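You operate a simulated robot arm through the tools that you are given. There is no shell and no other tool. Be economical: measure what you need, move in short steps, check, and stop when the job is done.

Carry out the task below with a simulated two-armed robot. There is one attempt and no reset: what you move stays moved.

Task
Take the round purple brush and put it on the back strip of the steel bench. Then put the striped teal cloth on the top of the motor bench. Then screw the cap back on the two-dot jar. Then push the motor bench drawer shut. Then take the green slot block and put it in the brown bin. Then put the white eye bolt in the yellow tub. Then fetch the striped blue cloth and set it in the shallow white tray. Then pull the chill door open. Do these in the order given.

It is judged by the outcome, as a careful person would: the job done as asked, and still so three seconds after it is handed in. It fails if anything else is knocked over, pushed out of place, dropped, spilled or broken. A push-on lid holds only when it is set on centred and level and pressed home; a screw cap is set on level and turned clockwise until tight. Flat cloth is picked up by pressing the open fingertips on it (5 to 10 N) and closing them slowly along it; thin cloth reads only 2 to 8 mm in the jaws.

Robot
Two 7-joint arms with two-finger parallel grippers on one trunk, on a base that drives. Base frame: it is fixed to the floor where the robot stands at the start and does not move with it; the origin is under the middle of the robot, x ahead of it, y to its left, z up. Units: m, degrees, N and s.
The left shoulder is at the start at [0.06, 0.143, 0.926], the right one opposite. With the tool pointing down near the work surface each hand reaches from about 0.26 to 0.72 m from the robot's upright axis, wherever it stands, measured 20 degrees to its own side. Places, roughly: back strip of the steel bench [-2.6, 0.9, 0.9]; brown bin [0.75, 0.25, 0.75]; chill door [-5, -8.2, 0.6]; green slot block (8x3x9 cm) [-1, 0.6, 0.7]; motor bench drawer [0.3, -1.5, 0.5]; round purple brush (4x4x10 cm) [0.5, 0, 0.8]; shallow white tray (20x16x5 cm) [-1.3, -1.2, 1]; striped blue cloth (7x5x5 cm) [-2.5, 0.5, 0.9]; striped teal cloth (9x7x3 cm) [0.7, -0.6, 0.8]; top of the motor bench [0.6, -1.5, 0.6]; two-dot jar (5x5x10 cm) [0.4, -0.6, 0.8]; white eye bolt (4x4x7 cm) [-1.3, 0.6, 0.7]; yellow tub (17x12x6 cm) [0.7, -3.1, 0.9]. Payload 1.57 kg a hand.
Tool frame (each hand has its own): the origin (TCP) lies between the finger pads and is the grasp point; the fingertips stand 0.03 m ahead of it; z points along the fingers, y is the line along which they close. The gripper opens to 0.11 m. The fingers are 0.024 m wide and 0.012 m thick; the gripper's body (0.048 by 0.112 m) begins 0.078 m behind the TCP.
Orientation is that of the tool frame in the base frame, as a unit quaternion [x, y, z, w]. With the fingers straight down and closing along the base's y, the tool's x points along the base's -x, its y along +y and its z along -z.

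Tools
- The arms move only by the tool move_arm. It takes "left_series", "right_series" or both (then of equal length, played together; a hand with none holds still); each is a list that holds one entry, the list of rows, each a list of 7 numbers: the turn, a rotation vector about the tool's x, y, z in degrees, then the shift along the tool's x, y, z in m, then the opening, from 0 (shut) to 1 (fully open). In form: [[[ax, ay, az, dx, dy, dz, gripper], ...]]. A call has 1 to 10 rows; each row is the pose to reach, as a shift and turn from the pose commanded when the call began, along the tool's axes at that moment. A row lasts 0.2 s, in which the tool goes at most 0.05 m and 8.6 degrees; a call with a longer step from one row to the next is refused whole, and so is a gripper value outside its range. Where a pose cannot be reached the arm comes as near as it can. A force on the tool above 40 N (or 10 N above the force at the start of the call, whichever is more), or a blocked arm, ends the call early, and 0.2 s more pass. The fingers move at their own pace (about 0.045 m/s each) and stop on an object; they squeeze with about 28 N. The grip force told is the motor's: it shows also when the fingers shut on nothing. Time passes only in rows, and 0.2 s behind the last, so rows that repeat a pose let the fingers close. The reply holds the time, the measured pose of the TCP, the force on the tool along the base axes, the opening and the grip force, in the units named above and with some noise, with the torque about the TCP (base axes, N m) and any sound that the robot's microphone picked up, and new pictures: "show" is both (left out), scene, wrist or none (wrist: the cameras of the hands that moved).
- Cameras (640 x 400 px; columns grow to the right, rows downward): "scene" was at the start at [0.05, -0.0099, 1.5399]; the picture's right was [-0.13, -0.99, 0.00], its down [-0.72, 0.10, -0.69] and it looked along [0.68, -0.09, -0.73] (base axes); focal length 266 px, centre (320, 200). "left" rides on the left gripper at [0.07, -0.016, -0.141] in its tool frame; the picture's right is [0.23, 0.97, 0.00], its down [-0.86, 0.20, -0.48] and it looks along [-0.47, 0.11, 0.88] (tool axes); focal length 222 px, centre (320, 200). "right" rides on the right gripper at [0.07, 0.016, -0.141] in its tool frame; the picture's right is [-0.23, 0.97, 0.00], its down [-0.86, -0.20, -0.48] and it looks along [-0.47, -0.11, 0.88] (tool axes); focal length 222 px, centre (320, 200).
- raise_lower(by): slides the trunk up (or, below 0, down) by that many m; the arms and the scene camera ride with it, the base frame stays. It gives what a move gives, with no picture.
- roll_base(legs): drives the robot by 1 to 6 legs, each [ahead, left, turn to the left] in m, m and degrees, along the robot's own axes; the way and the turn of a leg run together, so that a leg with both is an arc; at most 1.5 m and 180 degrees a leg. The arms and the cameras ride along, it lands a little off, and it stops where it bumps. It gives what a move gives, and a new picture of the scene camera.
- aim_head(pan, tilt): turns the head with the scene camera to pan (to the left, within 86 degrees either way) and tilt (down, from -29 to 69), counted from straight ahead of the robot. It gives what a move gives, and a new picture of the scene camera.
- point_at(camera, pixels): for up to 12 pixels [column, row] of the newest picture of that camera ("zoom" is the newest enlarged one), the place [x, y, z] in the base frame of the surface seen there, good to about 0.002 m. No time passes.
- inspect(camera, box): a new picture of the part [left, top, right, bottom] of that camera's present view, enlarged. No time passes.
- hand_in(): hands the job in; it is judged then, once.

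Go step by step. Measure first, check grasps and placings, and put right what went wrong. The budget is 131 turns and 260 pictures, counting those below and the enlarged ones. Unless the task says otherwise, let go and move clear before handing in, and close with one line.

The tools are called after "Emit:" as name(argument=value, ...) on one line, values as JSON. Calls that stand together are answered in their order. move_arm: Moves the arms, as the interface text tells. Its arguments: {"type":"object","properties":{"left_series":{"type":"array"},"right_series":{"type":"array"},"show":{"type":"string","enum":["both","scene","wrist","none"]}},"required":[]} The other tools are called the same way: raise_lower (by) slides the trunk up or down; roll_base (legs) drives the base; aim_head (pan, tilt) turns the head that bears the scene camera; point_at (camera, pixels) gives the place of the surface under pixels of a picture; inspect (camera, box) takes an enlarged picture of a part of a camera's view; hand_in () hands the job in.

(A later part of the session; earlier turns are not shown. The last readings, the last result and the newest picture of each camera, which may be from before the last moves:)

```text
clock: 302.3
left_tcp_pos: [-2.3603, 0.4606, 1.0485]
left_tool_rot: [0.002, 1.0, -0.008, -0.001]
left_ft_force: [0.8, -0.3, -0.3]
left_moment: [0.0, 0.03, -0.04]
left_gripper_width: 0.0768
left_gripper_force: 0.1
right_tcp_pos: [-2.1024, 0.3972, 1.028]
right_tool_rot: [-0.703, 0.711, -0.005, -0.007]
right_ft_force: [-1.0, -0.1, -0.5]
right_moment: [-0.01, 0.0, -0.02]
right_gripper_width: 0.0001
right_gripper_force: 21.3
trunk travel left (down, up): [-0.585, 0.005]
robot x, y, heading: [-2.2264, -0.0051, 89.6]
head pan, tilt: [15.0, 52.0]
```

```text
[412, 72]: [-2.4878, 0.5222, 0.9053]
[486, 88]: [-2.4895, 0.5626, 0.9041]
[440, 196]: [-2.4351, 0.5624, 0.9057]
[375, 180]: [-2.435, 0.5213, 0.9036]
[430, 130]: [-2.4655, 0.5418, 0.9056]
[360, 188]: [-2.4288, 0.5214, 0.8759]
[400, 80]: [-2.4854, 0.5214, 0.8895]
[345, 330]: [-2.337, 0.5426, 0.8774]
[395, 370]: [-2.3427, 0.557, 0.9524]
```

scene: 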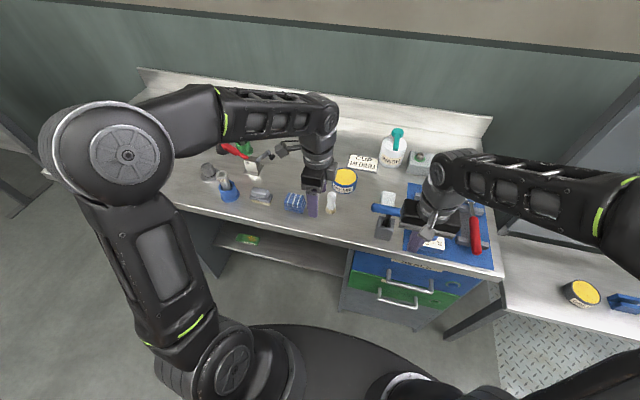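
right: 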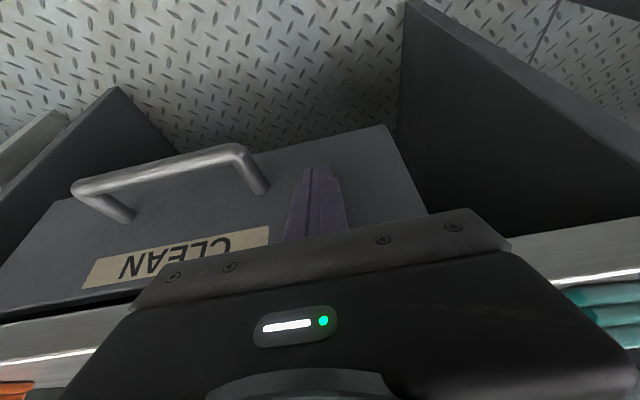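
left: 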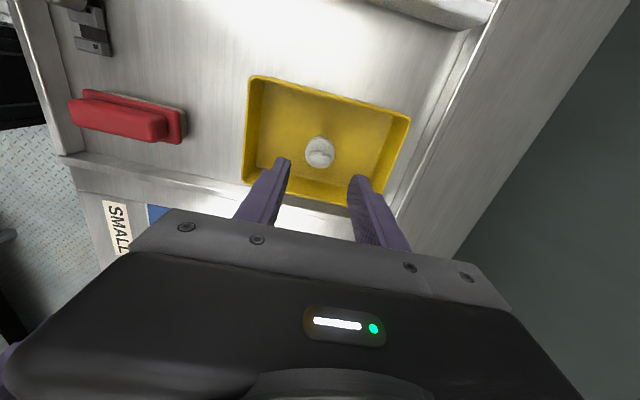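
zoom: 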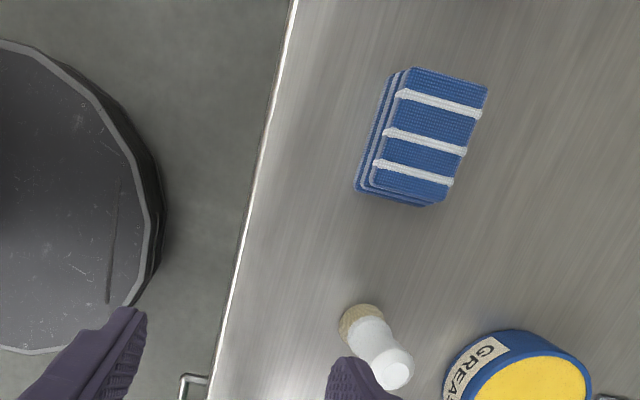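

Cloth centre (−2.461,0.542), 5.7×4.3 cm, top 0.905. Move over it, descend, grip, lift.

Emit:
move_arm(left_series=[[[0, 0, 0, 0.035, 0.028, 0, 0.75], [0, 0, 0, 0.07, 0.056, 0, 0.75], [0, 0, 0, 0.101, 0.081, 0.01, 0.75], [0, 0, 0, 0.101, 0.081, 0.05, 0.75], [0, 0, 0, 0.101, 0.081, 0.09, 0.75], [0, 0, 0, 0.101, 0.081, 0.1, 0.75]]], show="wrist")

```text
clock: 303.7
left_tcp_pos: [-2.4616, 0.5415, 0.9464]
left_tool_rot: [0.002, 1.0, -0.008, -0.002]
left_ft_force: [0.2, -0.4, 0.3]
left_moment: [-0.01, 0.02, 0.0]
left_gripper_width: 0.0825
left_gripper_force: 0.2
right_tcp_pos: [-2.1017, 0.3971, 1.0276]
right_tool_rot: [-0.703, 0.711, -0.007, -0.007]
right_ft_force: [-0.2, -0.8, 0.2]
right_moment: [0.01, 0.02, 0.0]
right_gripper_width: 0.0001
right_gripper_force: 21.5
trunk travel left (down, up): [-0.585, 0.005]
robot x, y, heading: [-2.222, -0.0032, 89.3]
head pan, tilt: [15.0, 52.0]
```

left: 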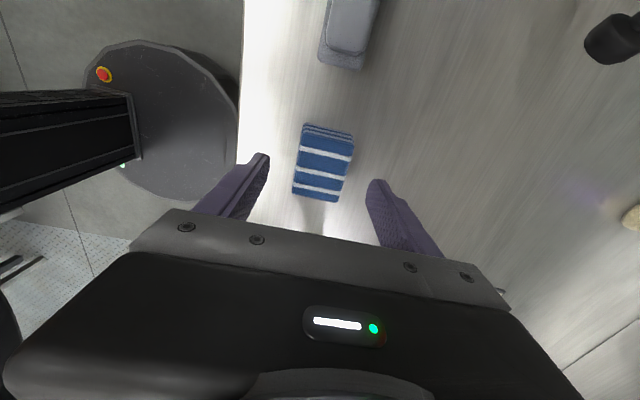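

Emit:
move_arm(left_series=[[[0, 0, 0, 0.0, 0.0, 0.03, 0.75], [0, 0, 0, 0.0, 0.0, 0.05, 0.75], [0, 0, 0, 0.0, 0.0, 0.05, 0.45], [0, 0, 0, 0, 0, 0.05, 0.2], [0, 0, 0, 0, 0, 0.05, 0], [0, 0, 0, 0, 0, 0.05, 0], [0, 0, 0, 0, 0, 0.05, 0], [0, 0, 0, 0, 0, 0.02, 0], [0, 0, 0, 0, 0, -0.02, 0], [0, 0, 0, 0, 0, -0.06, 0]]])

```text
clock: 305.9
left_tcp_pos: [-2.4593, 0.5413, 1.0086]
left_tool_rot: [0.002, 1.0, -0.008, -0.001]
left_ft_force: [-0.6, 0.2, 0.1]
left_moment: [-0.03, 0.02, -0.02]
left_gripper_width: 0.0493
left_gripper_force: 27.9
right_tcp_pos: [-2.1014, 0.3976, 1.0287]
right_tool_rot: [-0.703, 0.711, -0.006, -0.007]
right_ft_force: [-0.6, 0.0, 0.1]
right_moment: [0.01, 0.04, 0.01]
right_gripper_width: 0.0
right_gripper_force: 20.8
trunk travel left (down, up): [-0.585, 0.005]
robot x, y, heading: [-2.224, -0.0081, 89.5]
head pan, tilt: [15.0, 52.0]
```

scene: 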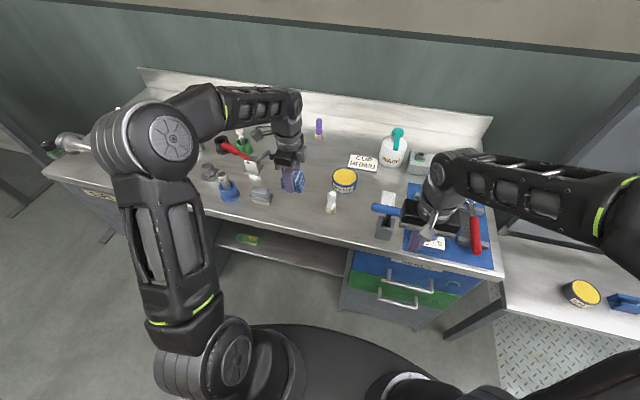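
left: 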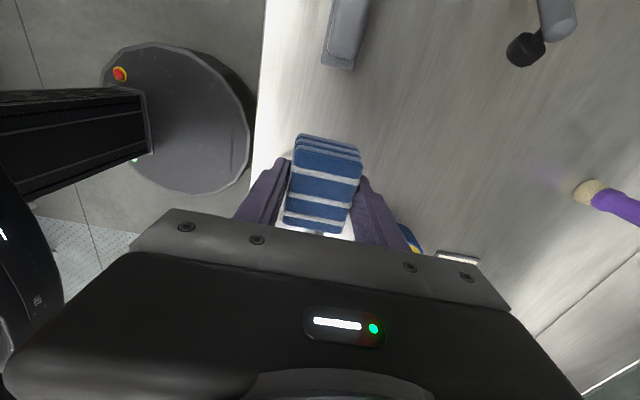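

Cloth held. Retract high, back out and drive toward the tray.

Emit:
move_arm(left_series=[[[0, 0, 0, 0, -0.03, -0.035, 0], [0, 0, 0, 0, -0.06, -0.07, 0], [0, 0, 0, 0, -0.09, -0.09, 0], [0, 0, 0, -0.01, -0.12, -0.1, 0], [0, 0, 0, -0.02, -0.15, -0.1, 0]]], show="none")

Emit:
roll_base(legs=[[-0.4, 0, 0], [0, 0, -90], [0.75, 0, 0], [0, 0, -90]])

Emit:
aim_head(pan=5, tilt=40)

```text
clock: 307.1
left_tcp_pos: [-2.4397, 0.3914, 1.1111]
left_tool_rot: [0.002, 1.0, -0.008, -0.001]
left_ft_force: [-0.4, 0.5, -0.9]
left_moment: [0.04, 0.0, 0.02]
left_gripper_width: 0.0493
left_gripper_force: 27.5
right_tcp_pos: [-2.1029, 0.3959, 1.028]
right_tool_rot: [-0.703, 0.711, -0.006, -0.007]
right_ft_force: [-0.1, 0.1, 0.2]
right_moment: [-0.04, -0.02, 0.03]
right_gripper_width: 0.0002
right_gripper_force: 21.6
trunk travel left (down, up): [-0.585, 0.005]
robot x, y, heading: [-2.2206, -0.005, 89.9]
head pan, tilt: [15.0, 52.0]
```

```text
clock: 320.8
left_tcp_pos: [-1.2675, -0.8097, 1.1097]
left_tool_rot: [1.0, -0.006, 0.001, -0.008]
left_ft_force: [-0.3, 0.2, -0.5]
left_moment: [-0.04, -0.03, -0.01]
left_gripper_width: 0.0492
left_gripper_force: 27.7
right_tcp_pos: [-1.6063, -0.8111, 1.0272]
right_tool_rot: [0.714, 0.7, 0.007, -0.006]
right_ft_force: [0.3, 1.4, -0.1]
right_moment: [0.0, 0.02, 0.06]
right_gripper_width: 0.0
right_gripper_force: 21.5
trunk travel left (down, up): [-0.585, 0.005]
robot x, y, heading: [-1.4841, -0.411, -90.7]
head pan, tilt: [15.0, 52.0]
```

scene: 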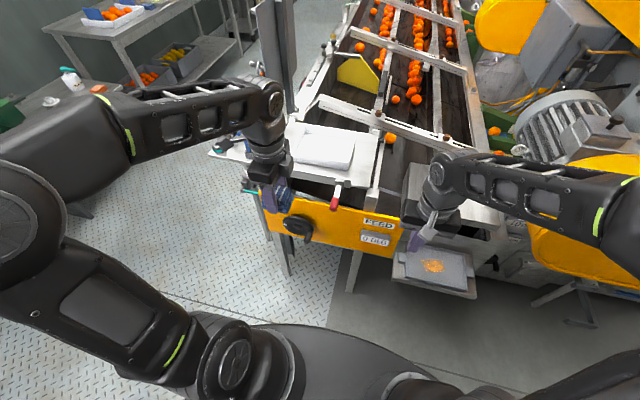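

```text
clock: 321.6
left_tcp_pos: [-1.2675, -0.8093, 1.1099]
left_tool_rot: [1.0, -0.006, 0.001, -0.008]
left_ft_force: [-0.1, 0.2, -0.7]
left_moment: [-0.01, 0.0, 0.0]
left_gripper_width: 0.0494
left_gripper_force: 28.2
right_tcp_pos: [-1.6057, -0.8116, 1.0277]
right_tool_rot: [0.714, 0.7, 0.008, -0.006]
right_ft_force: [0.5, 0.6, 0.3]
right_moment: [0.04, -0.02, -0.01]
right_gripper_width: 0.0
right_gripper_force: 21.7
trunk travel left (down, up): [-0.585, 0.005]
robot x, y, heading: [-1.481, -0.4125, -90.7]
head pan, tilt: [5.0, 40.0]
```

scene: 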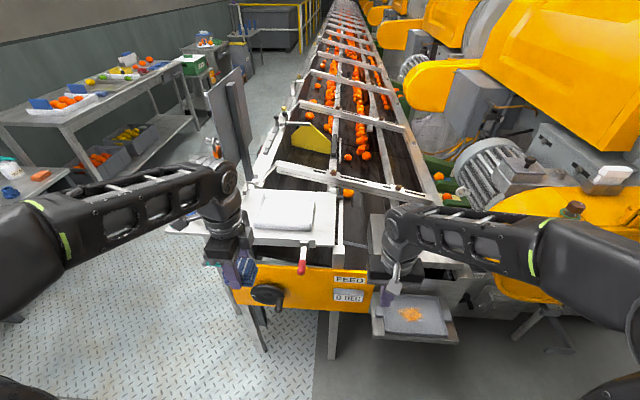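

White tray at (285,210). Measure it and its surroundings.

Emit:
inspect(camera="scene", box=[220, 150, 380, 310])

Emit:
point_at(camera="scene", pixels=[[264, 193], [313, 195], [253, 228], [313, 230], [285, 210], [302, 265], [290, 240], [330, 240], [245, 215], [266, 293], [235, 120], [355, 275]])

```text
2.50 times, centred on (300, 230) of scene
```

zoom: 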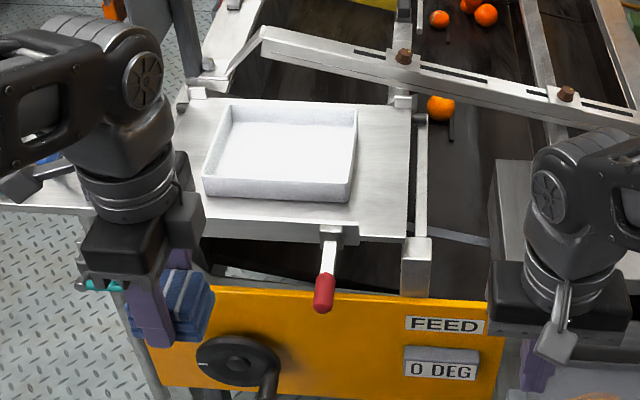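

```text
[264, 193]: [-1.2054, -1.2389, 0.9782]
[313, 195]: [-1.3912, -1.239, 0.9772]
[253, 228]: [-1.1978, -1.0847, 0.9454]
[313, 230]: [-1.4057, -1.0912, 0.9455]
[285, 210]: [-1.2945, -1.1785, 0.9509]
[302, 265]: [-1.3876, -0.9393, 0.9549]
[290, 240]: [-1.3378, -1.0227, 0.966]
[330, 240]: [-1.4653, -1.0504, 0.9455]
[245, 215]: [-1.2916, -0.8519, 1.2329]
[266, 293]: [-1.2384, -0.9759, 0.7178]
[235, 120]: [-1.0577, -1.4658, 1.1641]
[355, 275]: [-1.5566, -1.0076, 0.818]
```

Tray centre (−1.297,−1.165), floor z 0.951, rim 0.978. Pull the right hand up/back for clearance, and drive 0.15 nearer.

Emit:
move_arm(right_series=[[[0, 0, 0, 0.02, 0, -0.03, 0], [0, 0, 0, 0.04, 0, -0.06, 0], [0, 0, 0, 0.06, 0, -0.09, 0], [0, 0, 0, 0.07, 0, -0.1, 0]]], show="none")

Emit:
roll_base(legs=[[0.15, 0, 0.7]])

```text
clock: 322.6
left_tcp_pos: [-1.267, -0.8099, 1.1102]
left_tool_rot: [1.0, -0.006, 0.001, -0.008]
left_ft_force: [0.3, 0.3, -0.7]
left_moment: [0.01, 0.03, -0.02]
left_gripper_width: 0.0492
left_gripper_force: 28.3
right_tcp_pos: [-1.6048, -0.7448, 1.1296]
right_tool_rot: [0.715, 0.699, 0.008, -0.006]
right_ft_force: [0.6, 0.5, -0.8]
right_moment: [0.04, -0.01, -0.01]
right_gripper_width: 0.0001
right_gripper_force: 21.1
trunk travel left (down, up): [-0.585, 0.005]
robot x, y, heading: [-1.4837, -0.4114, -90.8]
head pan, tilt: [5.0, 40.0]
```

```text
clock: 323.9
left_tcp_pos: [-1.2638, -0.9572, 1.11]
left_tool_rot: [1.0, 0.001, 0.001, -0.008]
left_ft_force: [0.1, 0.3, -1.5]
left_moment: [0.05, -0.01, 0.03]
left_gripper_width: 0.0495
left_gripper_force: 28.0
right_tcp_pos: [-1.6005, -0.8959, 1.1286]
right_tool_rot: [0.71, 0.705, 0.008, -0.006]
right_ft_force: [-0.3, 0.1, -0.1]
right_moment: [0.04, 0.01, -0.03]
right_gripper_width: 0.0
right_gripper_force: 21.7
trunk travel left (down, up): [-0.585, 0.005]
robot x, y, heading: [-1.4832, -0.5618, -89.8]
head pan, tilt: [5.0, 40.0]
```

scene: 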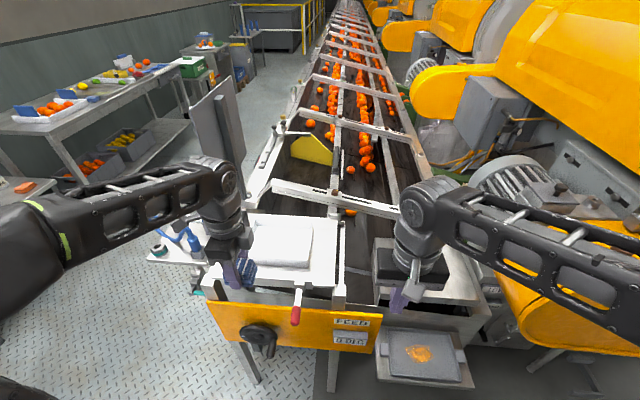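

Emit:
move_arm(left_series=[[[0, 0, 0, -0.008, 0.04, 0.01, 0], [0, 0, 0, -0.016, 0.08, 0.02, 0], [0, 0, 0, -0.024, 0.12, 0.03, 0], [0, 0, 0, -0.033, 0.16, 0.045, 0], [0, 0, 0, -0.033, 0.19, 0.06, 0], [0, 0, 0, -0.033, 0.206, 0.07, 0], [0, 0, 0, -0.033, 0.206, 0.07, 0]]])

```text
clock: 325.5
left_tcp_pos: [-1.2951, -1.1603, 1.0364]
left_tool_rot: [1.0, 0.001, 0.001, -0.008]
left_ft_force: [0.2, 1.2, -0.3]
left_moment: [-0.01, -0.02, 0.02]
left_gripper_width: 0.0494
left_gripper_force: 28.5
right_tcp_pos: [-1.6012, -0.8926, 1.1306]
right_tool_rot: [0.709, 0.705, 0.008, -0.006]
right_ft_force: [-0.7, -0.1, 0.6]
right_moment: [-0.01, 0.04, 0.04]
right_gripper_width: 0.0
right_gripper_force: 21.8
trunk travel left (down, up): [-0.585, 0.005]
robot x, y, heading: [-1.4828, -0.5584, -90.0]
head pan, tilt: [5.0, 40.0]
```

scene: 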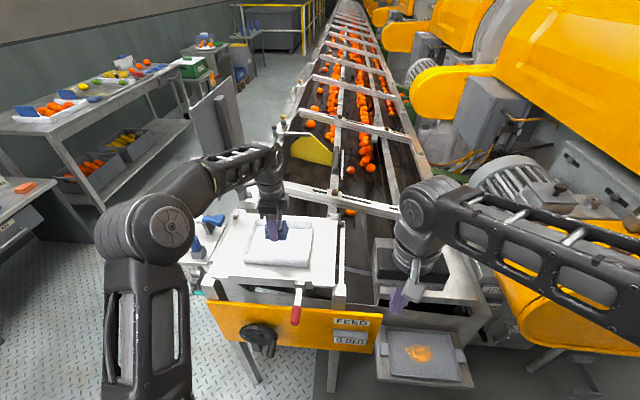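
left: 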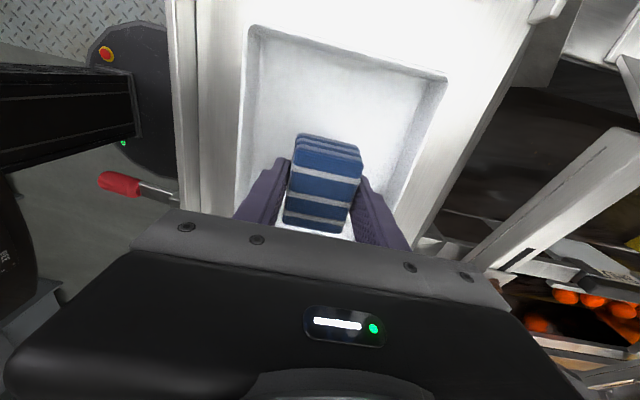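

Centred over the tray. Lower gently, release, rise.

Emit:
move_arm(left_series=[[[0, 0, 0, 0, 0, 0.03, 0], [0, 0, 0, 0, 0, 0.043, 0], [0, 0, 0, 0, 0, 0.048, 0], [0, 0, 0, 0, 0, 0.048, 0.55], [0, 0, 0, 0, 0, 0.048, 0.65], [0, 0, 0, 0, 0, 0.048, 0.65], [0, 0, 0, 0, 0, 0.02, 0.65], [0, 0, 0, 0, 0, -0.02, 0.65], [0, 0, 0, 0, -0.03, -0.05, 0.65], [0, 0, 0, 0, -0.07, -0.07, 0.65]]])

```text
clock: 327.7
left_tcp_pos: [-1.297, -1.0885, 1.1084]
left_tool_rot: [1.0, 0.001, 0.002, -0.008]
left_ft_force: [-0.2, -0.6, -0.8]
left_moment: [-0.03, -0.01, -0.03]
left_gripper_width: 0.0716
left_gripper_force: 0.0
right_tcp_pos: [-1.6016, -0.8933, 1.1307]
right_tool_rot: [0.71, 0.704, 0.007, -0.006]
right_ft_force: [0.1, 0.4, 0.0]
right_moment: [0.0, -0.03, -0.02]
right_gripper_width: 0.0
right_gripper_force: 21.7
trunk travel left (down, up): [-0.585, 0.005]
robot x, y, heading: [-1.4823, -0.5627, -90.0]
head pan, tilt: [5.0, 40.0]
```

scene: 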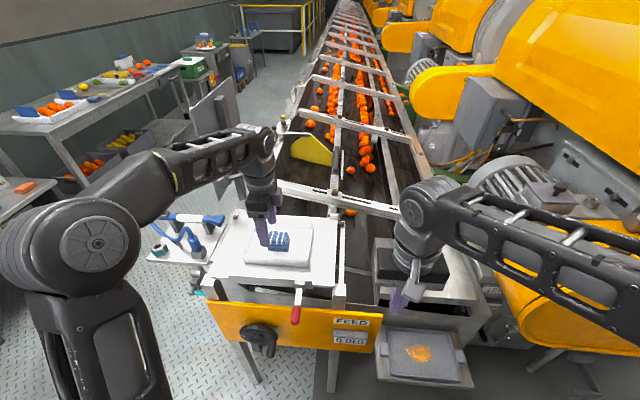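
left: 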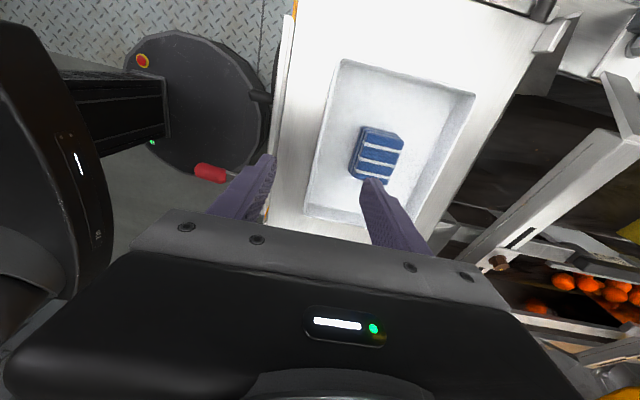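

Cloth lies in the tray. Last: the chill door at (−5,−8.2). Retract the arm, back off, and scout toward −x.

Emit:
move_arm(left_series=[[[0, 0, 0, 0.0, -0.04, -0.01, 0.2], [0, 0, 0, 0.0, -0.08, -0.01, 0.2], [0, 0, 0, 0.0, -0.12, -0.01, 0.2], [0, 0, 0, 0.0, -0.15, -0.01, 0.2]]], show="none")

Emit:
roll_base(legs=[[-0.3, 0, 0], [0, 0, -90], [1.2, 0, 0]])

Emit:
aim_head(pan=30, tilt=15)

```text
clock: 328.7
left_tcp_pos: [-1.2972, -0.9416, 1.1206]
left_tool_rot: [1.0, 0.0, 0.0, -0.008]
left_ft_force: [0.3, 0.2, 0.0]
left_moment: [-0.01, 0.03, 0.0]
left_gripper_width: 0.0218
left_gripper_force: 0.1
right_tcp_pos: [-1.6008, -0.893, 1.1306]
right_tool_rot: [0.709, 0.705, 0.008, -0.006]
right_ft_force: [-0.4, -0.5, -0.9]
right_moment: [-0.01, 0.0, -0.02]
right_gripper_width: 0.0
right_gripper_force: 21.4
trunk travel left (down, up): [-0.585, 0.005]
robot x, y, heading: [-1.4816, -0.5583, -90.4]
head pan, tilt: [5.0, 40.0]
```

```text
clock: 340.3
left_tcp_pos: [-3.077, -0.428, 1.1189]
left_tool_rot: [-0.704, 0.71, -0.006, 0.005]
left_ft_force: [0.2, -0.2, 0.0]
left_moment: [0.0, 0.0, 0.0]
left_gripper_width: 0.0219
left_gripper_force: 0.0
right_tcp_pos: [-3.0229, -0.1253, 1.1308]
right_tool_rot: [1.0, -0.008, 0.009, 0.0]
right_ft_force: [0.0, -0.3, 0.0]
right_moment: [0.0, -0.01, 0.01]
right_gripper_width: 0.0
right_gripper_force: 21.7
trunk travel left (down, up): [-0.585, 0.005]
robot x, y, heading: [-2.6917, -0.2459, 179.6]
head pan, tilt: [5.0, 40.0]
```

scene: 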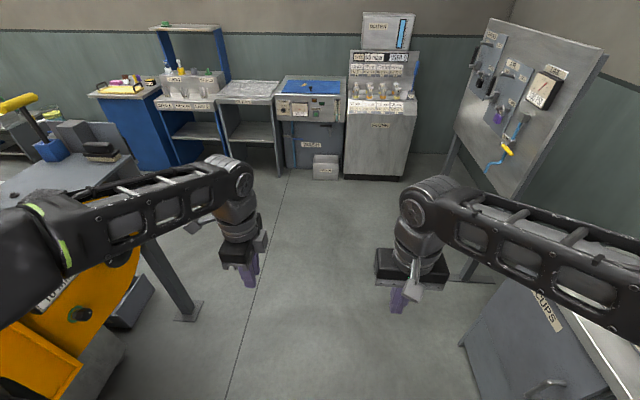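

```text
clock: 341.2
left_tcp_pos: [-3.076, -0.4295, 1.1193]
left_tool_rot: [-0.704, 0.71, -0.006, 0.004]
left_ft_force: [-0.2, 0.3, 0.0]
left_moment: [0.0, -0.03, 0.03]
left_gripper_width: 0.0221
left_gripper_force: 0.3
right_tcp_pos: [-3.0238, -0.1245, 1.1306]
right_tool_rot: [1.0, -0.008, 0.01, 0.001]
right_ft_force: [1.3, -0.4, 1.2]
right_moment: [-0.03, -0.03, 0.02]
right_gripper_width: 0.0
right_gripper_force: 21.5
trunk travel left (down, up): [-0.585, 0.005]
robot x, y, heading: [-2.6958, -0.2447, 179.4]
head pan, tilt: [30.0, 15.0]
```

scene: 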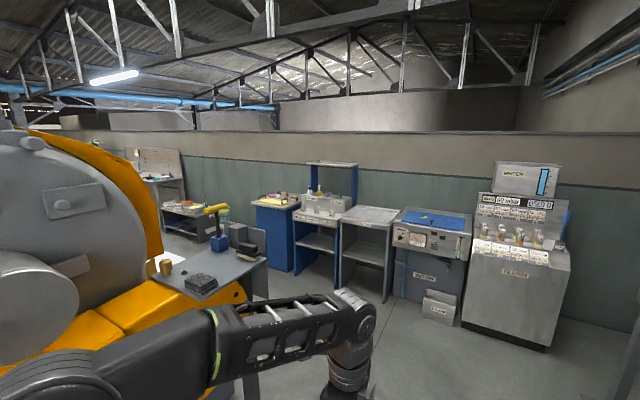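

The aisle continues between the machines and the far wall cabinets. Measure key corners.

Emit:
point_at(camera="scene", pixels=[[268, 258], [460, 320], [390, 300], [295, 265], [258, 380], [215, 245], [165, 200], [400, 370], [240, 300], [170, 235]])

```text
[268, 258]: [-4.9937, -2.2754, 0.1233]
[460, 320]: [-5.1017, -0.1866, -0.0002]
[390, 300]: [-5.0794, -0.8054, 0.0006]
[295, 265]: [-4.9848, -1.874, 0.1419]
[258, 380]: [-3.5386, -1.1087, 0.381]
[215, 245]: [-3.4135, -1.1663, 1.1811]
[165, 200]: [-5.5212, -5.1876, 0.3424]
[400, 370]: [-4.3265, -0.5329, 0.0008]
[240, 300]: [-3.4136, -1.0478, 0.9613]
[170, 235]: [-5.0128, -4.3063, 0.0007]
```

Aisle is x≈−5.0…−3.55. Drive to x≈−4.25 and turn to face −y.

Emit:
roll_base(legs=[[0.8, 0, 0.5], [0.77, 0, 0], [0, 0, 90]])

Emit:
aim_head(pan=0, tilt=20)

```text
clock: 352.9
left_tcp_pos: [-4.0543, -0.6354, 1.119]
left_tool_rot: [1.0, -0.001, 0.001, -0.009]
left_ft_force: [-0.2, -0.3, 0.3]
left_moment: [0.02, -0.01, 0.01]
left_gripper_width: 0.022
left_gripper_force: 0.0
right_tcp_pos: [-4.3576, -0.587, 1.1305]
right_tool_rot: [0.71, 0.704, 0.007, -0.006]
right_ft_force: [0.6, 1.4, 0.4]
right_moment: [0.01, -0.01, -0.01]
right_gripper_width: 0.0
right_gripper_force: 21.1
trunk travel left (down, up): [-0.585, 0.005]
robot x, y, heading: [-4.2374, -0.2497, -89.9]
head pan, tilt: [30.0, 15.0]
```

scene: 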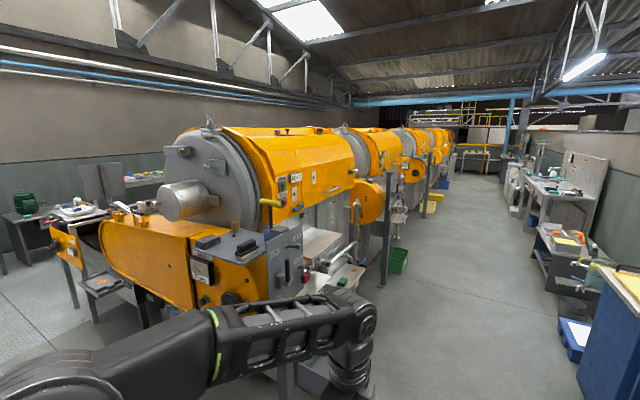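

```text
clock: 353.9
left_tcp_pos: [-4.0542, -0.6355, 1.1203]
left_tool_rot: [1.0, -0.001, 0.0, -0.008]
left_ft_force: [0.6, 0.5, -0.2]
left_moment: [-0.01, -0.01, -0.01]
left_gripper_width: 0.0221
left_gripper_force: 0.0
right_tcp_pos: [-4.3579, -0.5861, 1.1308]
right_tool_rot: [0.71, 0.704, 0.008, -0.006]
right_ft_force: [-0.7, 0.0, 0.6]
right_moment: [0.03, 0.0, 0.01]
right_gripper_width: 0.0
right_gripper_force: 21.5
trunk travel left (down, up): [-0.585, 0.005]
robot x, y, heading: [-4.2373, -0.2551, -90.2]
head pan, tilt: [0.0, 20.0]
```

scene: 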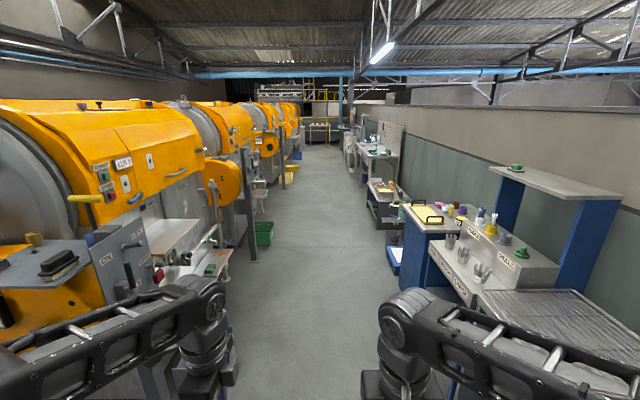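

Emit:
point_at(camera="scene", pixels=[[254, 262], [273, 243], [388, 262], [388, 225], [360, 180], [300, 175], [330, 165], [290, 215], [228, 240], [370, 160]])

Emit:
inspect(camera="scene", box=[240, 80, 440, 220])

```text
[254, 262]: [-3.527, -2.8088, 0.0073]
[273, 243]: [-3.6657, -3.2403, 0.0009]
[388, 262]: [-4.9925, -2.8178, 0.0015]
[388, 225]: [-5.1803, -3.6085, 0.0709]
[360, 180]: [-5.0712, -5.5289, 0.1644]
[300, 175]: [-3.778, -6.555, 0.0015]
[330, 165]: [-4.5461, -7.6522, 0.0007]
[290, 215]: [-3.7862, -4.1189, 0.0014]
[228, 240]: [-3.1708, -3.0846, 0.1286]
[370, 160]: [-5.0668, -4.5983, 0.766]
```

```text
2.86 times, centred on (340, 150) of scene
```

zoom: 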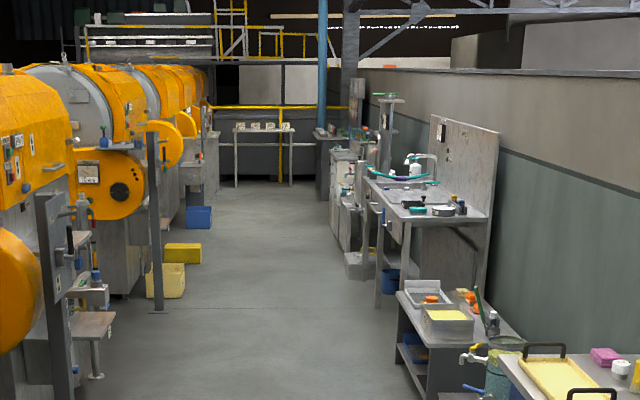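

Lane at x≈−4.3 is clear. Drive 6 m down the aisle.

Emit:
roll_base(legs=[[1.2, -0.05, 0], [1.2, 0, 0], [1.2, 0, 0], [1.2, 0, 0], [1.2, 0, 0]])

Emit:
aim_head(pan=-25, tilt=30)

```text
clock: 382.8
left_tcp_pos: [-3.9664, -6.649, 1.1199]
left_tool_rot: [1.0, 0.017, 0.0, -0.008]
left_ft_force: [-0.1, -0.5, 0.3]
left_moment: [-0.02, 0.01, 0.0]
left_gripper_width: 0.0221
left_gripper_force: 0.0
right_tcp_pos: [-4.272, -6.6109, 1.1289]
right_tool_rot: [0.698, 0.716, 0.007, -0.007]
right_ft_force: [0.4, -0.7, -1.0]
right_moment: [0.0, -0.03, -0.02]
right_gripper_width: 0.0001
right_gripper_force: 21.4
trunk travel left (down, up): [-0.585, 0.005]
robot x, y, heading: [-4.1647, -6.2768, -88.2]
head pan, tilt: [0.0, 20.0]
```

scene: 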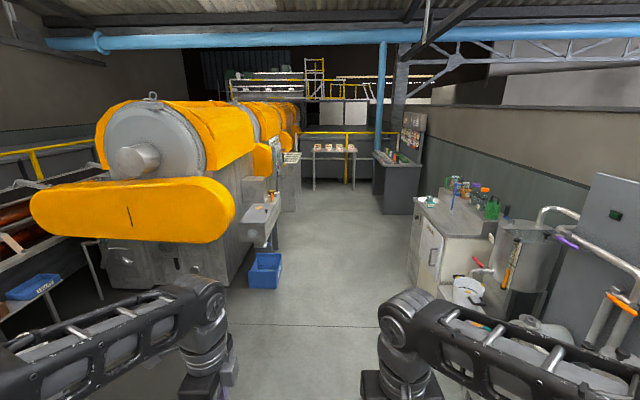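

```text
clock: 383.7
left_tcp_pos: [-3.9662, -6.6485, 1.1198]
left_tool_rot: [1.0, 0.018, 0.001, -0.008]
left_ft_force: [0.0, 0.5, -0.3]
left_moment: [0.03, 0.02, 0.03]
left_gripper_width: 0.0222
left_gripper_force: 0.1
right_tcp_pos: [-4.2712, -6.6092, 1.1308]
right_tool_rot: [0.698, 0.716, 0.007, -0.006]
right_ft_force: [0.1, 0.3, 0.1]
right_moment: [0.02, -0.01, -0.01]
right_gripper_width: 0.0
right_gripper_force: 20.8
trunk travel left (down, up): [-0.585, 0.005]
robot x, y, heading: [-4.1669, -6.2731, -88.0]
head pan, tilt: [-25.0, 30.0]
```

scene: 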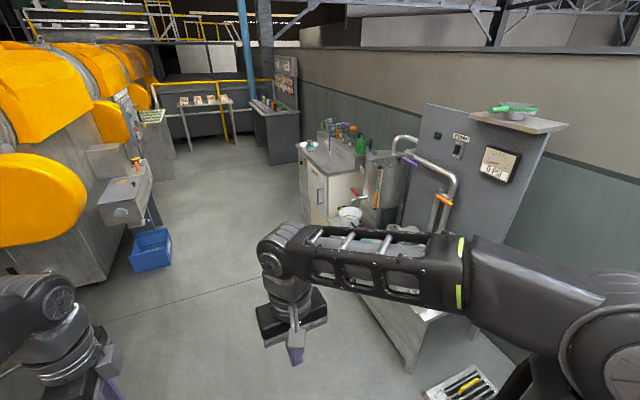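

Emit:
inspect(camera="scene", box=[280, 110, 420, 250])

Emit:
point_at(camera="scene", pixels=[[312, 190], [300, 170], [325, 225], [340, 185], [320, 160], [348, 218], [150, 250], [318, 195]])

```text
2.86 times, centred on (350, 180) of scene
```

zoom: 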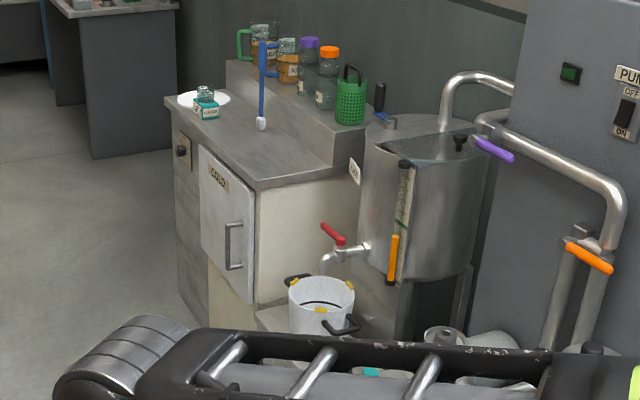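

```text
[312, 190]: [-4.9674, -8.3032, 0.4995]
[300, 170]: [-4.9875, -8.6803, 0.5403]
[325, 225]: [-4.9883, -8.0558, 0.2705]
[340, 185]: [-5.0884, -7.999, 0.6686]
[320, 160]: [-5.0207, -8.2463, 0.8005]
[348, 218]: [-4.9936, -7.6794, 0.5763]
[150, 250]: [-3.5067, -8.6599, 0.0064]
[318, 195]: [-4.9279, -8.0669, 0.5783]
```

The chiller door faces the aisle at x≈−4.97, vertical handle near (−4.93,−8.07,0.58), hinge on the far side (y≈−8.35). Drive in front of it and face −x.

Emit:
roll_base(legs=[[0.85, -0.05, -2], [0.85, -0.05, 0], [0, 0, -90]])

Emit:
raise_lower(by=-0.3)

Emit:
aim_head(pan=5, tilt=45)

```text
clock: 396.1
left_tcp_pos: [-4.6206, -8.1641, 1.12]
left_tool_rot: [0.713, -0.701, 0.006, -0.005]
left_ft_force: [0.8, 0.3, -0.5]
left_moment: [0.0, 0.0, -0.01]
left_gripper_width: 0.0222
left_gripper_force: 0.1
right_tcp_pos: [-4.5766, -7.8599, 1.1303]
right_tool_rot: [1.0, 0.005, 0.009, 0.001]
right_ft_force: [-1.0, -0.1, 0.2]
right_moment: [-0.02, -0.02, 0.04]
right_gripper_width: 0.0002
right_gripper_force: 21.0
trunk travel left (down, up): [-0.585, 0.005]
robot x, y, heading: [-4.2429, -7.9708, -179.2]
head pan, tilt: [-25.0, 30.0]
```

scene: 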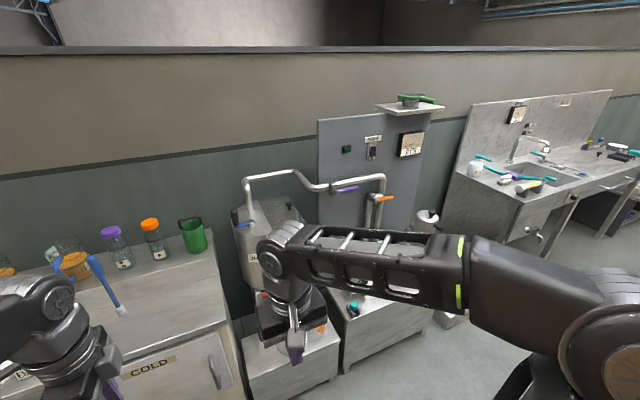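

```text
clock: 399.1
left_tcp_pos: [-4.6196, -8.1648, 0.8199]
left_tool_rot: [0.713, -0.701, 0.006, -0.004]
left_ft_force: [-0.1, -0.3, -0.1]
left_moment: [-0.02, -0.02, -0.01]
left_gripper_width: 0.022
left_gripper_force: 0.1
right_tcp_pos: [-4.5764, -7.8595, 0.8296]
right_tool_rot: [1.0, 0.004, 0.01, 0.001]
right_ft_force: [0.5, 0.5, -1.0]
right_moment: [-0.02, -0.04, 0.01]
right_gripper_width: 0.0
right_gripper_force: 22.0
trunk travel left (down, up): [-0.285, 0.305]
robot x, y, heading: [-4.2408, -7.9728, -179.0]
head pan, tilt: [-25.0, 30.0]
```

```text
clock: 400.1
left_tcp_pos: [-4.6195, -8.1653, 0.8209]
left_tool_rot: [0.713, -0.701, 0.006, -0.005]
left_ft_force: [0.5, 0.2, -0.4]
left_moment: [-0.01, 0.05, 0.02]
left_gripper_width: 0.022
left_gripper_force: 0.0
right_tcp_pos: [-4.5753, -7.8593, 0.8297]
right_tool_rot: [1.0, 0.005, 0.01, 0.001]
right_ft_force: [-0.9, 0.2, -0.7]
right_moment: [-0.01, 0.02, -0.01]
right_gripper_width: 0.0001
right_gripper_force: 21.4
trunk travel left (down, up): [-0.285, 0.305]
robot x, y, heading: [-4.2399, -7.9721, -179.1]
head pan, tilt: [5.0, 45.0]
```

scene: 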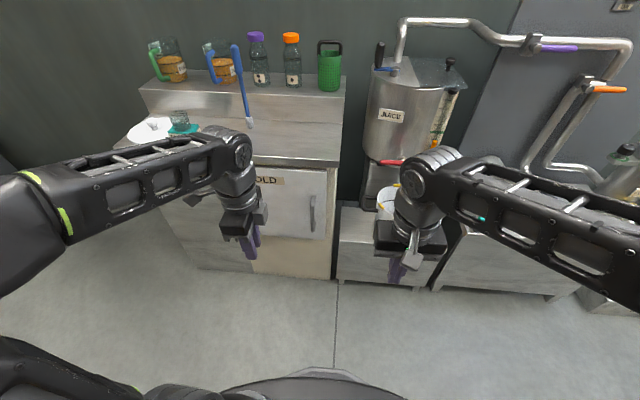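

Handle at (312,213). Measure handle and door.

Emit:
inspect(camera="scene", box=[200, 150, 360, 280])

Emit:
point_at(camera="scene", pixels=[[311, 200], [311, 213], [312, 224], [313, 197], [312, 230], [320, 215], [295, 215], [325, 175], [270, 175], [270, 225], [330, 235], [300, 165]])

```text
3.08 times, centred on (280, 215) of scene
```

zoom: 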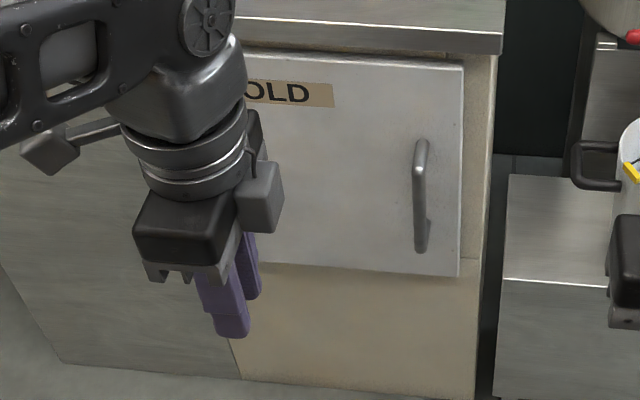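

```text
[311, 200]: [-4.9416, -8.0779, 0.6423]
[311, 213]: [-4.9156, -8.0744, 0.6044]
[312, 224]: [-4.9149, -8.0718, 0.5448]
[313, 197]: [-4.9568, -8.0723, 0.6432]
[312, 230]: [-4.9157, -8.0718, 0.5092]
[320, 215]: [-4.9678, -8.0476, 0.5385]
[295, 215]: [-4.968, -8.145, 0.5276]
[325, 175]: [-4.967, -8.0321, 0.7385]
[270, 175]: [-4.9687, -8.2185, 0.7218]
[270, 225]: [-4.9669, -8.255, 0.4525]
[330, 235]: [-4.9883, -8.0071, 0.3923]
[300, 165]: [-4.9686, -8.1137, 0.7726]
```

Handle bar at (−4.917,−8.073), z 0.51–0.64, with a 5 cm gap to the door. I'll turn the left hand to close along y, then pitch 45°.

Emit:
move_arm(left_series=[[[0, 0, -8.5, 0, 0, 0, 0.5], [0, 0, -17, 0, 0, 0, 0.5], [0, 0, -25.5, 0, 0, 0, 0.5], [0, 0, -34, 0, 0, 0, 0.5], [0, 0, -42.5, 0, 0, 0, 0.5], [0, 0, -51, 0, 0, 0, 0.5], [0, 0, -59.5, 0, 0, 0, 0.5], [0, 0, -68, 0, 0, 0, 0.5], [0, 0, -76.5, 0, 0, 0, 0.5], [0, 0, -85, 0, 0, 0, 0.5]]], show="none")

Emit:
move_arm(left_series=[[[0, -7.5, 0, 0, 0, 0.0, 0.5], [0, -15, 0, 0, 0, 0.0, 0.5], [0, -22.5, 0, 0, 0, 0.0, 0.5], [0, -30, 0, 0, 0, 0.0, 0.5], [0, -37.5, 0, 0, 0, 0.0, 0.5], [0, -45, 0, 0, 0, 0.0, 0.5]]], show="scene")

```text
clock: 402.3
left_tcp_pos: [-4.6203, -8.1649, 0.8198]
left_tool_rot: [0.999, -0.033, 0.008, 0.001]
left_ft_force: [-0.5, -0.3, -0.2]
left_moment: [0.0, 0.02, 0.04]
left_gripper_width: 0.0549
left_gripper_force: 0.0
right_tcp_pos: [-4.5758, -7.8605, 0.8299]
right_tool_rot: [1.0, 0.005, 0.011, 0.002]
right_ft_force: [-0.6, -0.4, 0.4]
right_moment: [0.0, -0.03, -0.01]
right_gripper_width: 0.0001
right_gripper_force: 21.5
trunk travel left (down, up): [-0.285, 0.305]
robot x, y, heading: [-4.238, -7.9743, -178.8]
head pan, tilt: [5.0, 45.0]
```

```text
clock: 403.7
left_tcp_pos: [-4.6442, -8.1659, 0.8443]
left_tool_rot: [0.927, -0.032, -0.375, -0.012]
left_ft_force: [0.1, -0.1, 0.0]
left_moment: [0.05, 0.01, -0.02]
left_gripper_width: 0.0549
left_gripper_force: 0.0
left hand out of reach, approached as far as the arm can: row 6
right_tcp_pos: [-4.5748, -7.8602, 0.8301]
right_tool_rot: [1.0, 0.005, 0.009, 0.001]
right_ft_force: [-0.2, 0.1, 0.0]
right_moment: [0.0, 0.0, -0.01]
right_gripper_width: 0.0
right_gripper_force: 21.2
trunk travel left (down, up): [-0.285, 0.305]
robot x, y, heading: [-4.2382, -7.9712, -179.0]
head pan, tilt: [5.0, 45.0]
```

scene: 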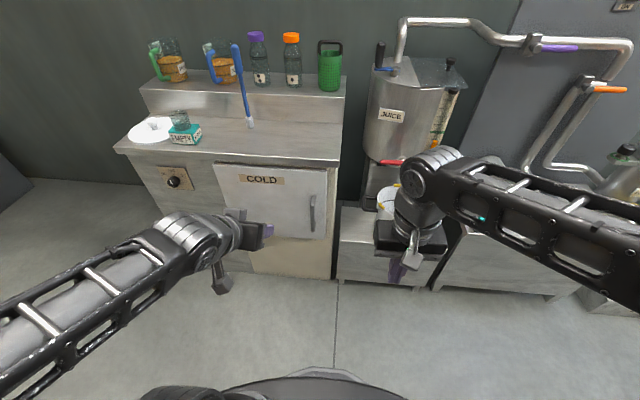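

Good orientation (45° down toward the door). Drive 0.07 nearer and bring the hand to the pre-grasp point.

Emit:
roll_base(legs=[[0.07, 0, 0]])

Emit:
move_arm(left_series=[[[0, 0, 0, 0.005, -0.013, 0.038, 0.6], [0, 0, 0, 0.009, -0.026, 0.076, 0.6], [0, 0, 0, 0.014, -0.04, 0.114, 0.6], [0, 0, 0, 0.018, -0.053, 0.152, 0.6], [0, 0, 0, 0.023, -0.066, 0.19, 0.6], [0, 0, 0, 0.027, -0.079, 0.225, 0.6]]])

```text
clock: 404.7
left_tcp_pos: [-4.7147, -8.1682, 0.8434]
left_tool_rot: [0.927, -0.032, -0.374, -0.012]
left_ft_force: [0.7, 0.2, 0.0]
left_moment: [-0.02, -0.03, -0.01]
left_gripper_width: 0.0549
left_gripper_force: 0.1
right_tcp_pos: [-4.6473, -7.8614, 0.83]
right_tool_rot: [1.0, 0.005, 0.01, 0.001]
right_ft_force: [0.4, -0.1, 1.0]
right_moment: [-0.01, -0.03, -0.01]
right_gripper_width: 0.0002
right_gripper_force: 21.3
trunk travel left (down, up): [-0.285, 0.305]
robot x, y, heading: [-4.3126, -7.9742, -179.4]
head pan, tilt: [5.0, 45.0]
```

scene: 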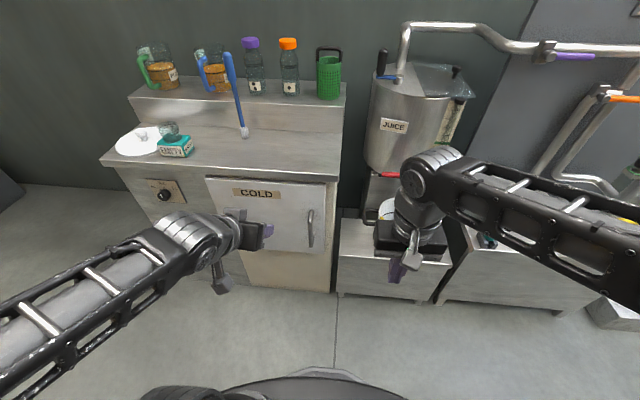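

```text
clock: 406.1
left_tcp_pos: [-4.8463, -8.0777, 0.6614]
left_tool_rot: [0.927, -0.031, -0.373, -0.013]
left_ft_force: [0.2, 0.1, -0.5]
left_moment: [0.03, 0.03, -0.01]
left_gripper_width: 0.066
left_gripper_force: 0.1
left hand out of reach, approached as far as the arm can: row 1
right_tcp_pos: [-4.6476, -7.8609, 0.831]
right_tool_rot: [1.0, 0.006, 0.01, 0.001]
right_ft_force: [0.4, 0.7, 0.2]
right_moment: [0.03, 0.02, -0.01]
right_gripper_width: 0.0
right_gripper_force: 21.3
trunk travel left (down, up): [-0.285, 0.305]
robot x, y, heading: [-4.312, -7.9716, -179.0]
head pan, tilt: [5.0, 45.0]
```

scene: 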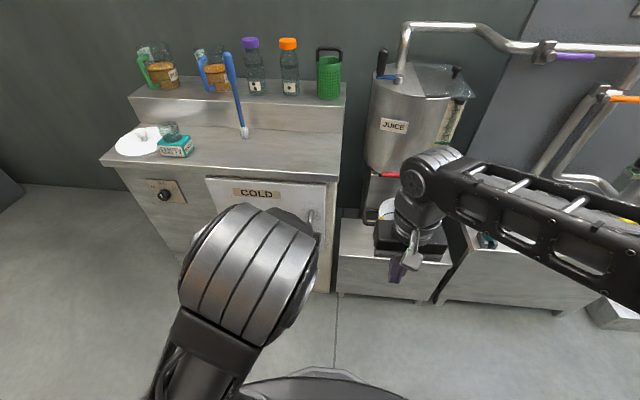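
left: 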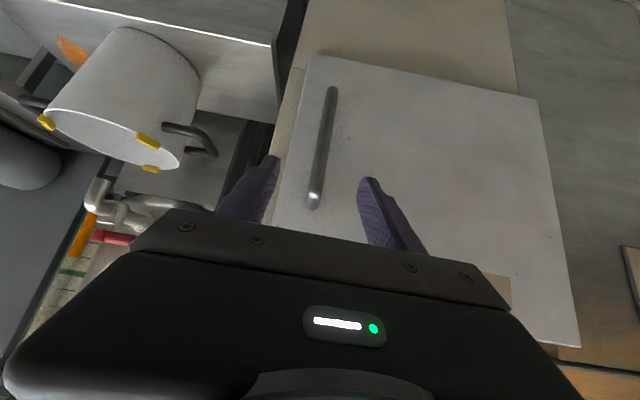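

The handle lies between the fingers. Check it and the door's hinge edge in the left view.

Emit:
point_at(camera="left", pixels=[[316, 180], [322, 150], [329, 105], [536, 105], [576, 335], [312, 65], [290, 215]])

```text
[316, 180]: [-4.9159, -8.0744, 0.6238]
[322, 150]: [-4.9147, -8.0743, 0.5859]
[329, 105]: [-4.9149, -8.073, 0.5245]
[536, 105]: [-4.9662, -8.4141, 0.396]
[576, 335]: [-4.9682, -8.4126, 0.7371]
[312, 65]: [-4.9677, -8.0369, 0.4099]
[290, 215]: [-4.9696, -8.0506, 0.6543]
```

Advance 0.1 and close on the bar.

Emit:
move_arm(left_series=[[[0, 0, 0, 0, 0, 0.035, 0.6], [0, 0, 0, 0, 0, 0.07, 0.6], [0, 0, 0, 0, 0.001, 0.1, 0.6], [0, 0, 0, 0, 0.001, 0.1, 0.3], [0, 0, 0, 0, 0.001, 0.1, 0], [0, 0, 0, 0, 0.001, 0.1, 0], [0, 0, 0, 0, 0.001, 0.1, 0], [0, 0, 0, 0, 0.001, 0.1, 0]]], show="wrist")

```text
clock: 407.9
left_tcp_pos: [-4.9143, -8.0742, 0.5889]
left_tool_rot: [0.927, -0.032, -0.373, -0.012]
left_ft_force: [-1.3, -2.7, -1.8]
left_moment: [0.1, 0.22, 0.03]
left_gripper_width: 0.016
left_gripper_force: 31.2
right_tcp_pos: [-4.6479, -7.8619, 0.8289]
right_tool_rot: [1.0, 0.004, 0.009, 0.002]
right_ft_force: [0.0, 0.7, 0.1]
right_moment: [-0.02, 0.04, -0.04]
right_gripper_width: 0.0
right_gripper_force: 21.1
trunk travel left (down, up): [-0.285, 0.305]
robot x, y, heading: [-4.3112, -7.975, -179.2]
head pan, tilt: [5.0, 45.0]
```

left: 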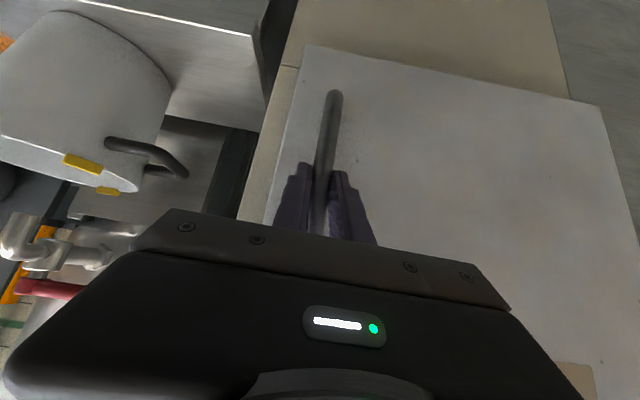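

Gripped on the bar (16 mm). Start pulling along the hinge arc to about 15°.

Emit:
move_arm(left_series=[[[1.7, 0, 1.8, 0.0107, 0.002, -0.0103, 0], [3.5, 0, 3.6, 0.0213, 0.0043, -0.0206, 0], [5.2, 0, 5.4, 0.0318, 0.0077, -0.0308, 0], [7, 0, 7.2, 0.0423, 0.0112, -0.0409, 0], [8.7, 0, 9, 0.0526, 0.016, -0.0508, 0], [10.4, 0, 10.8, 0.0628, 0.0207, -0.0607, 0]]])

```text
clock: 409.3
left_tcp_pos: [-4.8274, -8.1012, 0.5898]
left_tool_rot: [0.915, -0.154, -0.367, -0.062]
left_ft_force: [3.2, 5.9, -11.1]
left_moment: [0.15, 0.11, -0.09]
left_gripper_width: 0.0158
left_gripper_force: 31.0
right_tcp_pos: [-4.648, -7.8606, 0.8303]
right_tool_rot: [1.0, 0.005, 0.01, 0.001]
right_ft_force: [-0.4, 0.8, -0.3]
right_moment: [-0.02, -0.02, 0.02]
right_gripper_width: 0.0
right_gripper_force: 20.9
trunk travel left (down, up): [-0.285, 0.305]
robot x, y, heading: [-4.3093, -7.9779, -178.8]
head pan, tilt: [5.0, 45.0]
```

scene: 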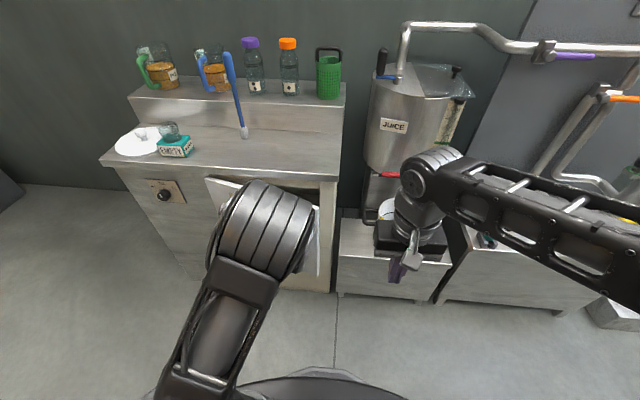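
left: 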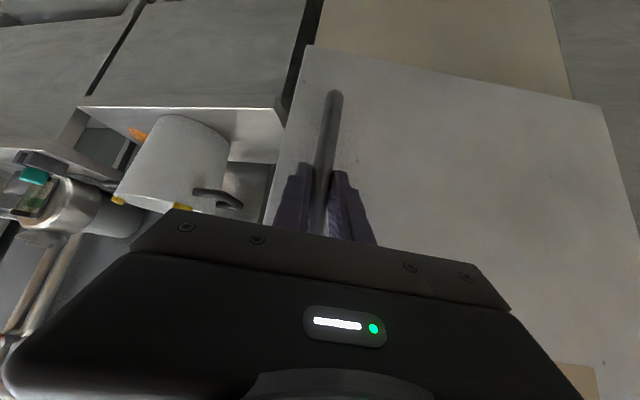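

Door is swinging. Continue the arc another 35°.

Emit:
move_arm(left_series=[[[3.5, 0, 3.6, 0.0213, 0.0043, -0.0206, 0], [7, 0, 7.2, 0.0423, 0.0112, -0.0409, 0], [10.4, 0, 10.8, 0.0628, 0.0207, -0.0607, 0], [13.9, 0, 14.4, 0.0826, 0.0324, -0.0798, 0], [17.4, 0, 18, 0.1016, 0.0468, -0.0982, 0], [20.9, 0, 21.6, 0.1197, 0.0633, -0.1156, 0], [24.4, 0, 25.2, 0.1367, 0.082, -0.132, 0]]])

```text
clock: 410.6
left_tcp_pos: [-4.7191, -8.1755, 0.6135]
left_tool_rot: [0.866, -0.34, -0.344, -0.126]
left_ft_force: [-7.1, -8.3, -13.9]
left_moment: [0.15, -1.32, 0.14]
left_gripper_width: 0.0163
left_gripper_force: 32.1
left hand out of reach, approached as far as the arm can: row 4, 5, 6
right_tcp_pos: [-4.6478, -7.8637, 0.8296]
right_tool_rot: [1.0, 0.006, 0.011, 0.0]
right_ft_force: [0.8, -0.4, -0.7]
right_moment: [-0.02, 0.03, -0.02]
right_gripper_width: 0.0
right_gripper_force: 20.9
trunk travel left (down, up): [-0.285, 0.305]
robot x, y, heading: [-4.314, -7.9773, -178.7]
head pan, tilt: [5.0, 45.0]
stopped in row 6 (left hand): the force on the tool passed its limit at 68 N (the readings are from after the stop); the commanded pose is now the measured one
```

scene: 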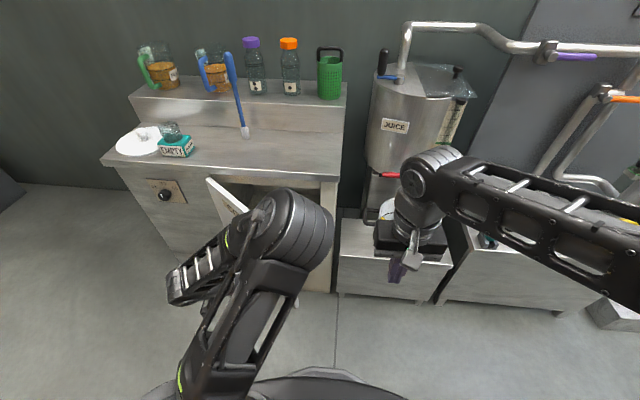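
left: 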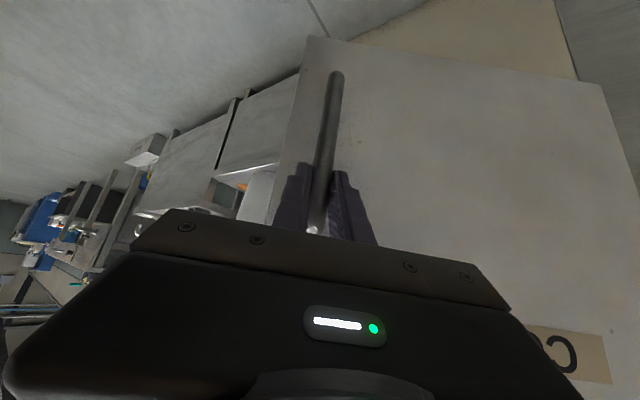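

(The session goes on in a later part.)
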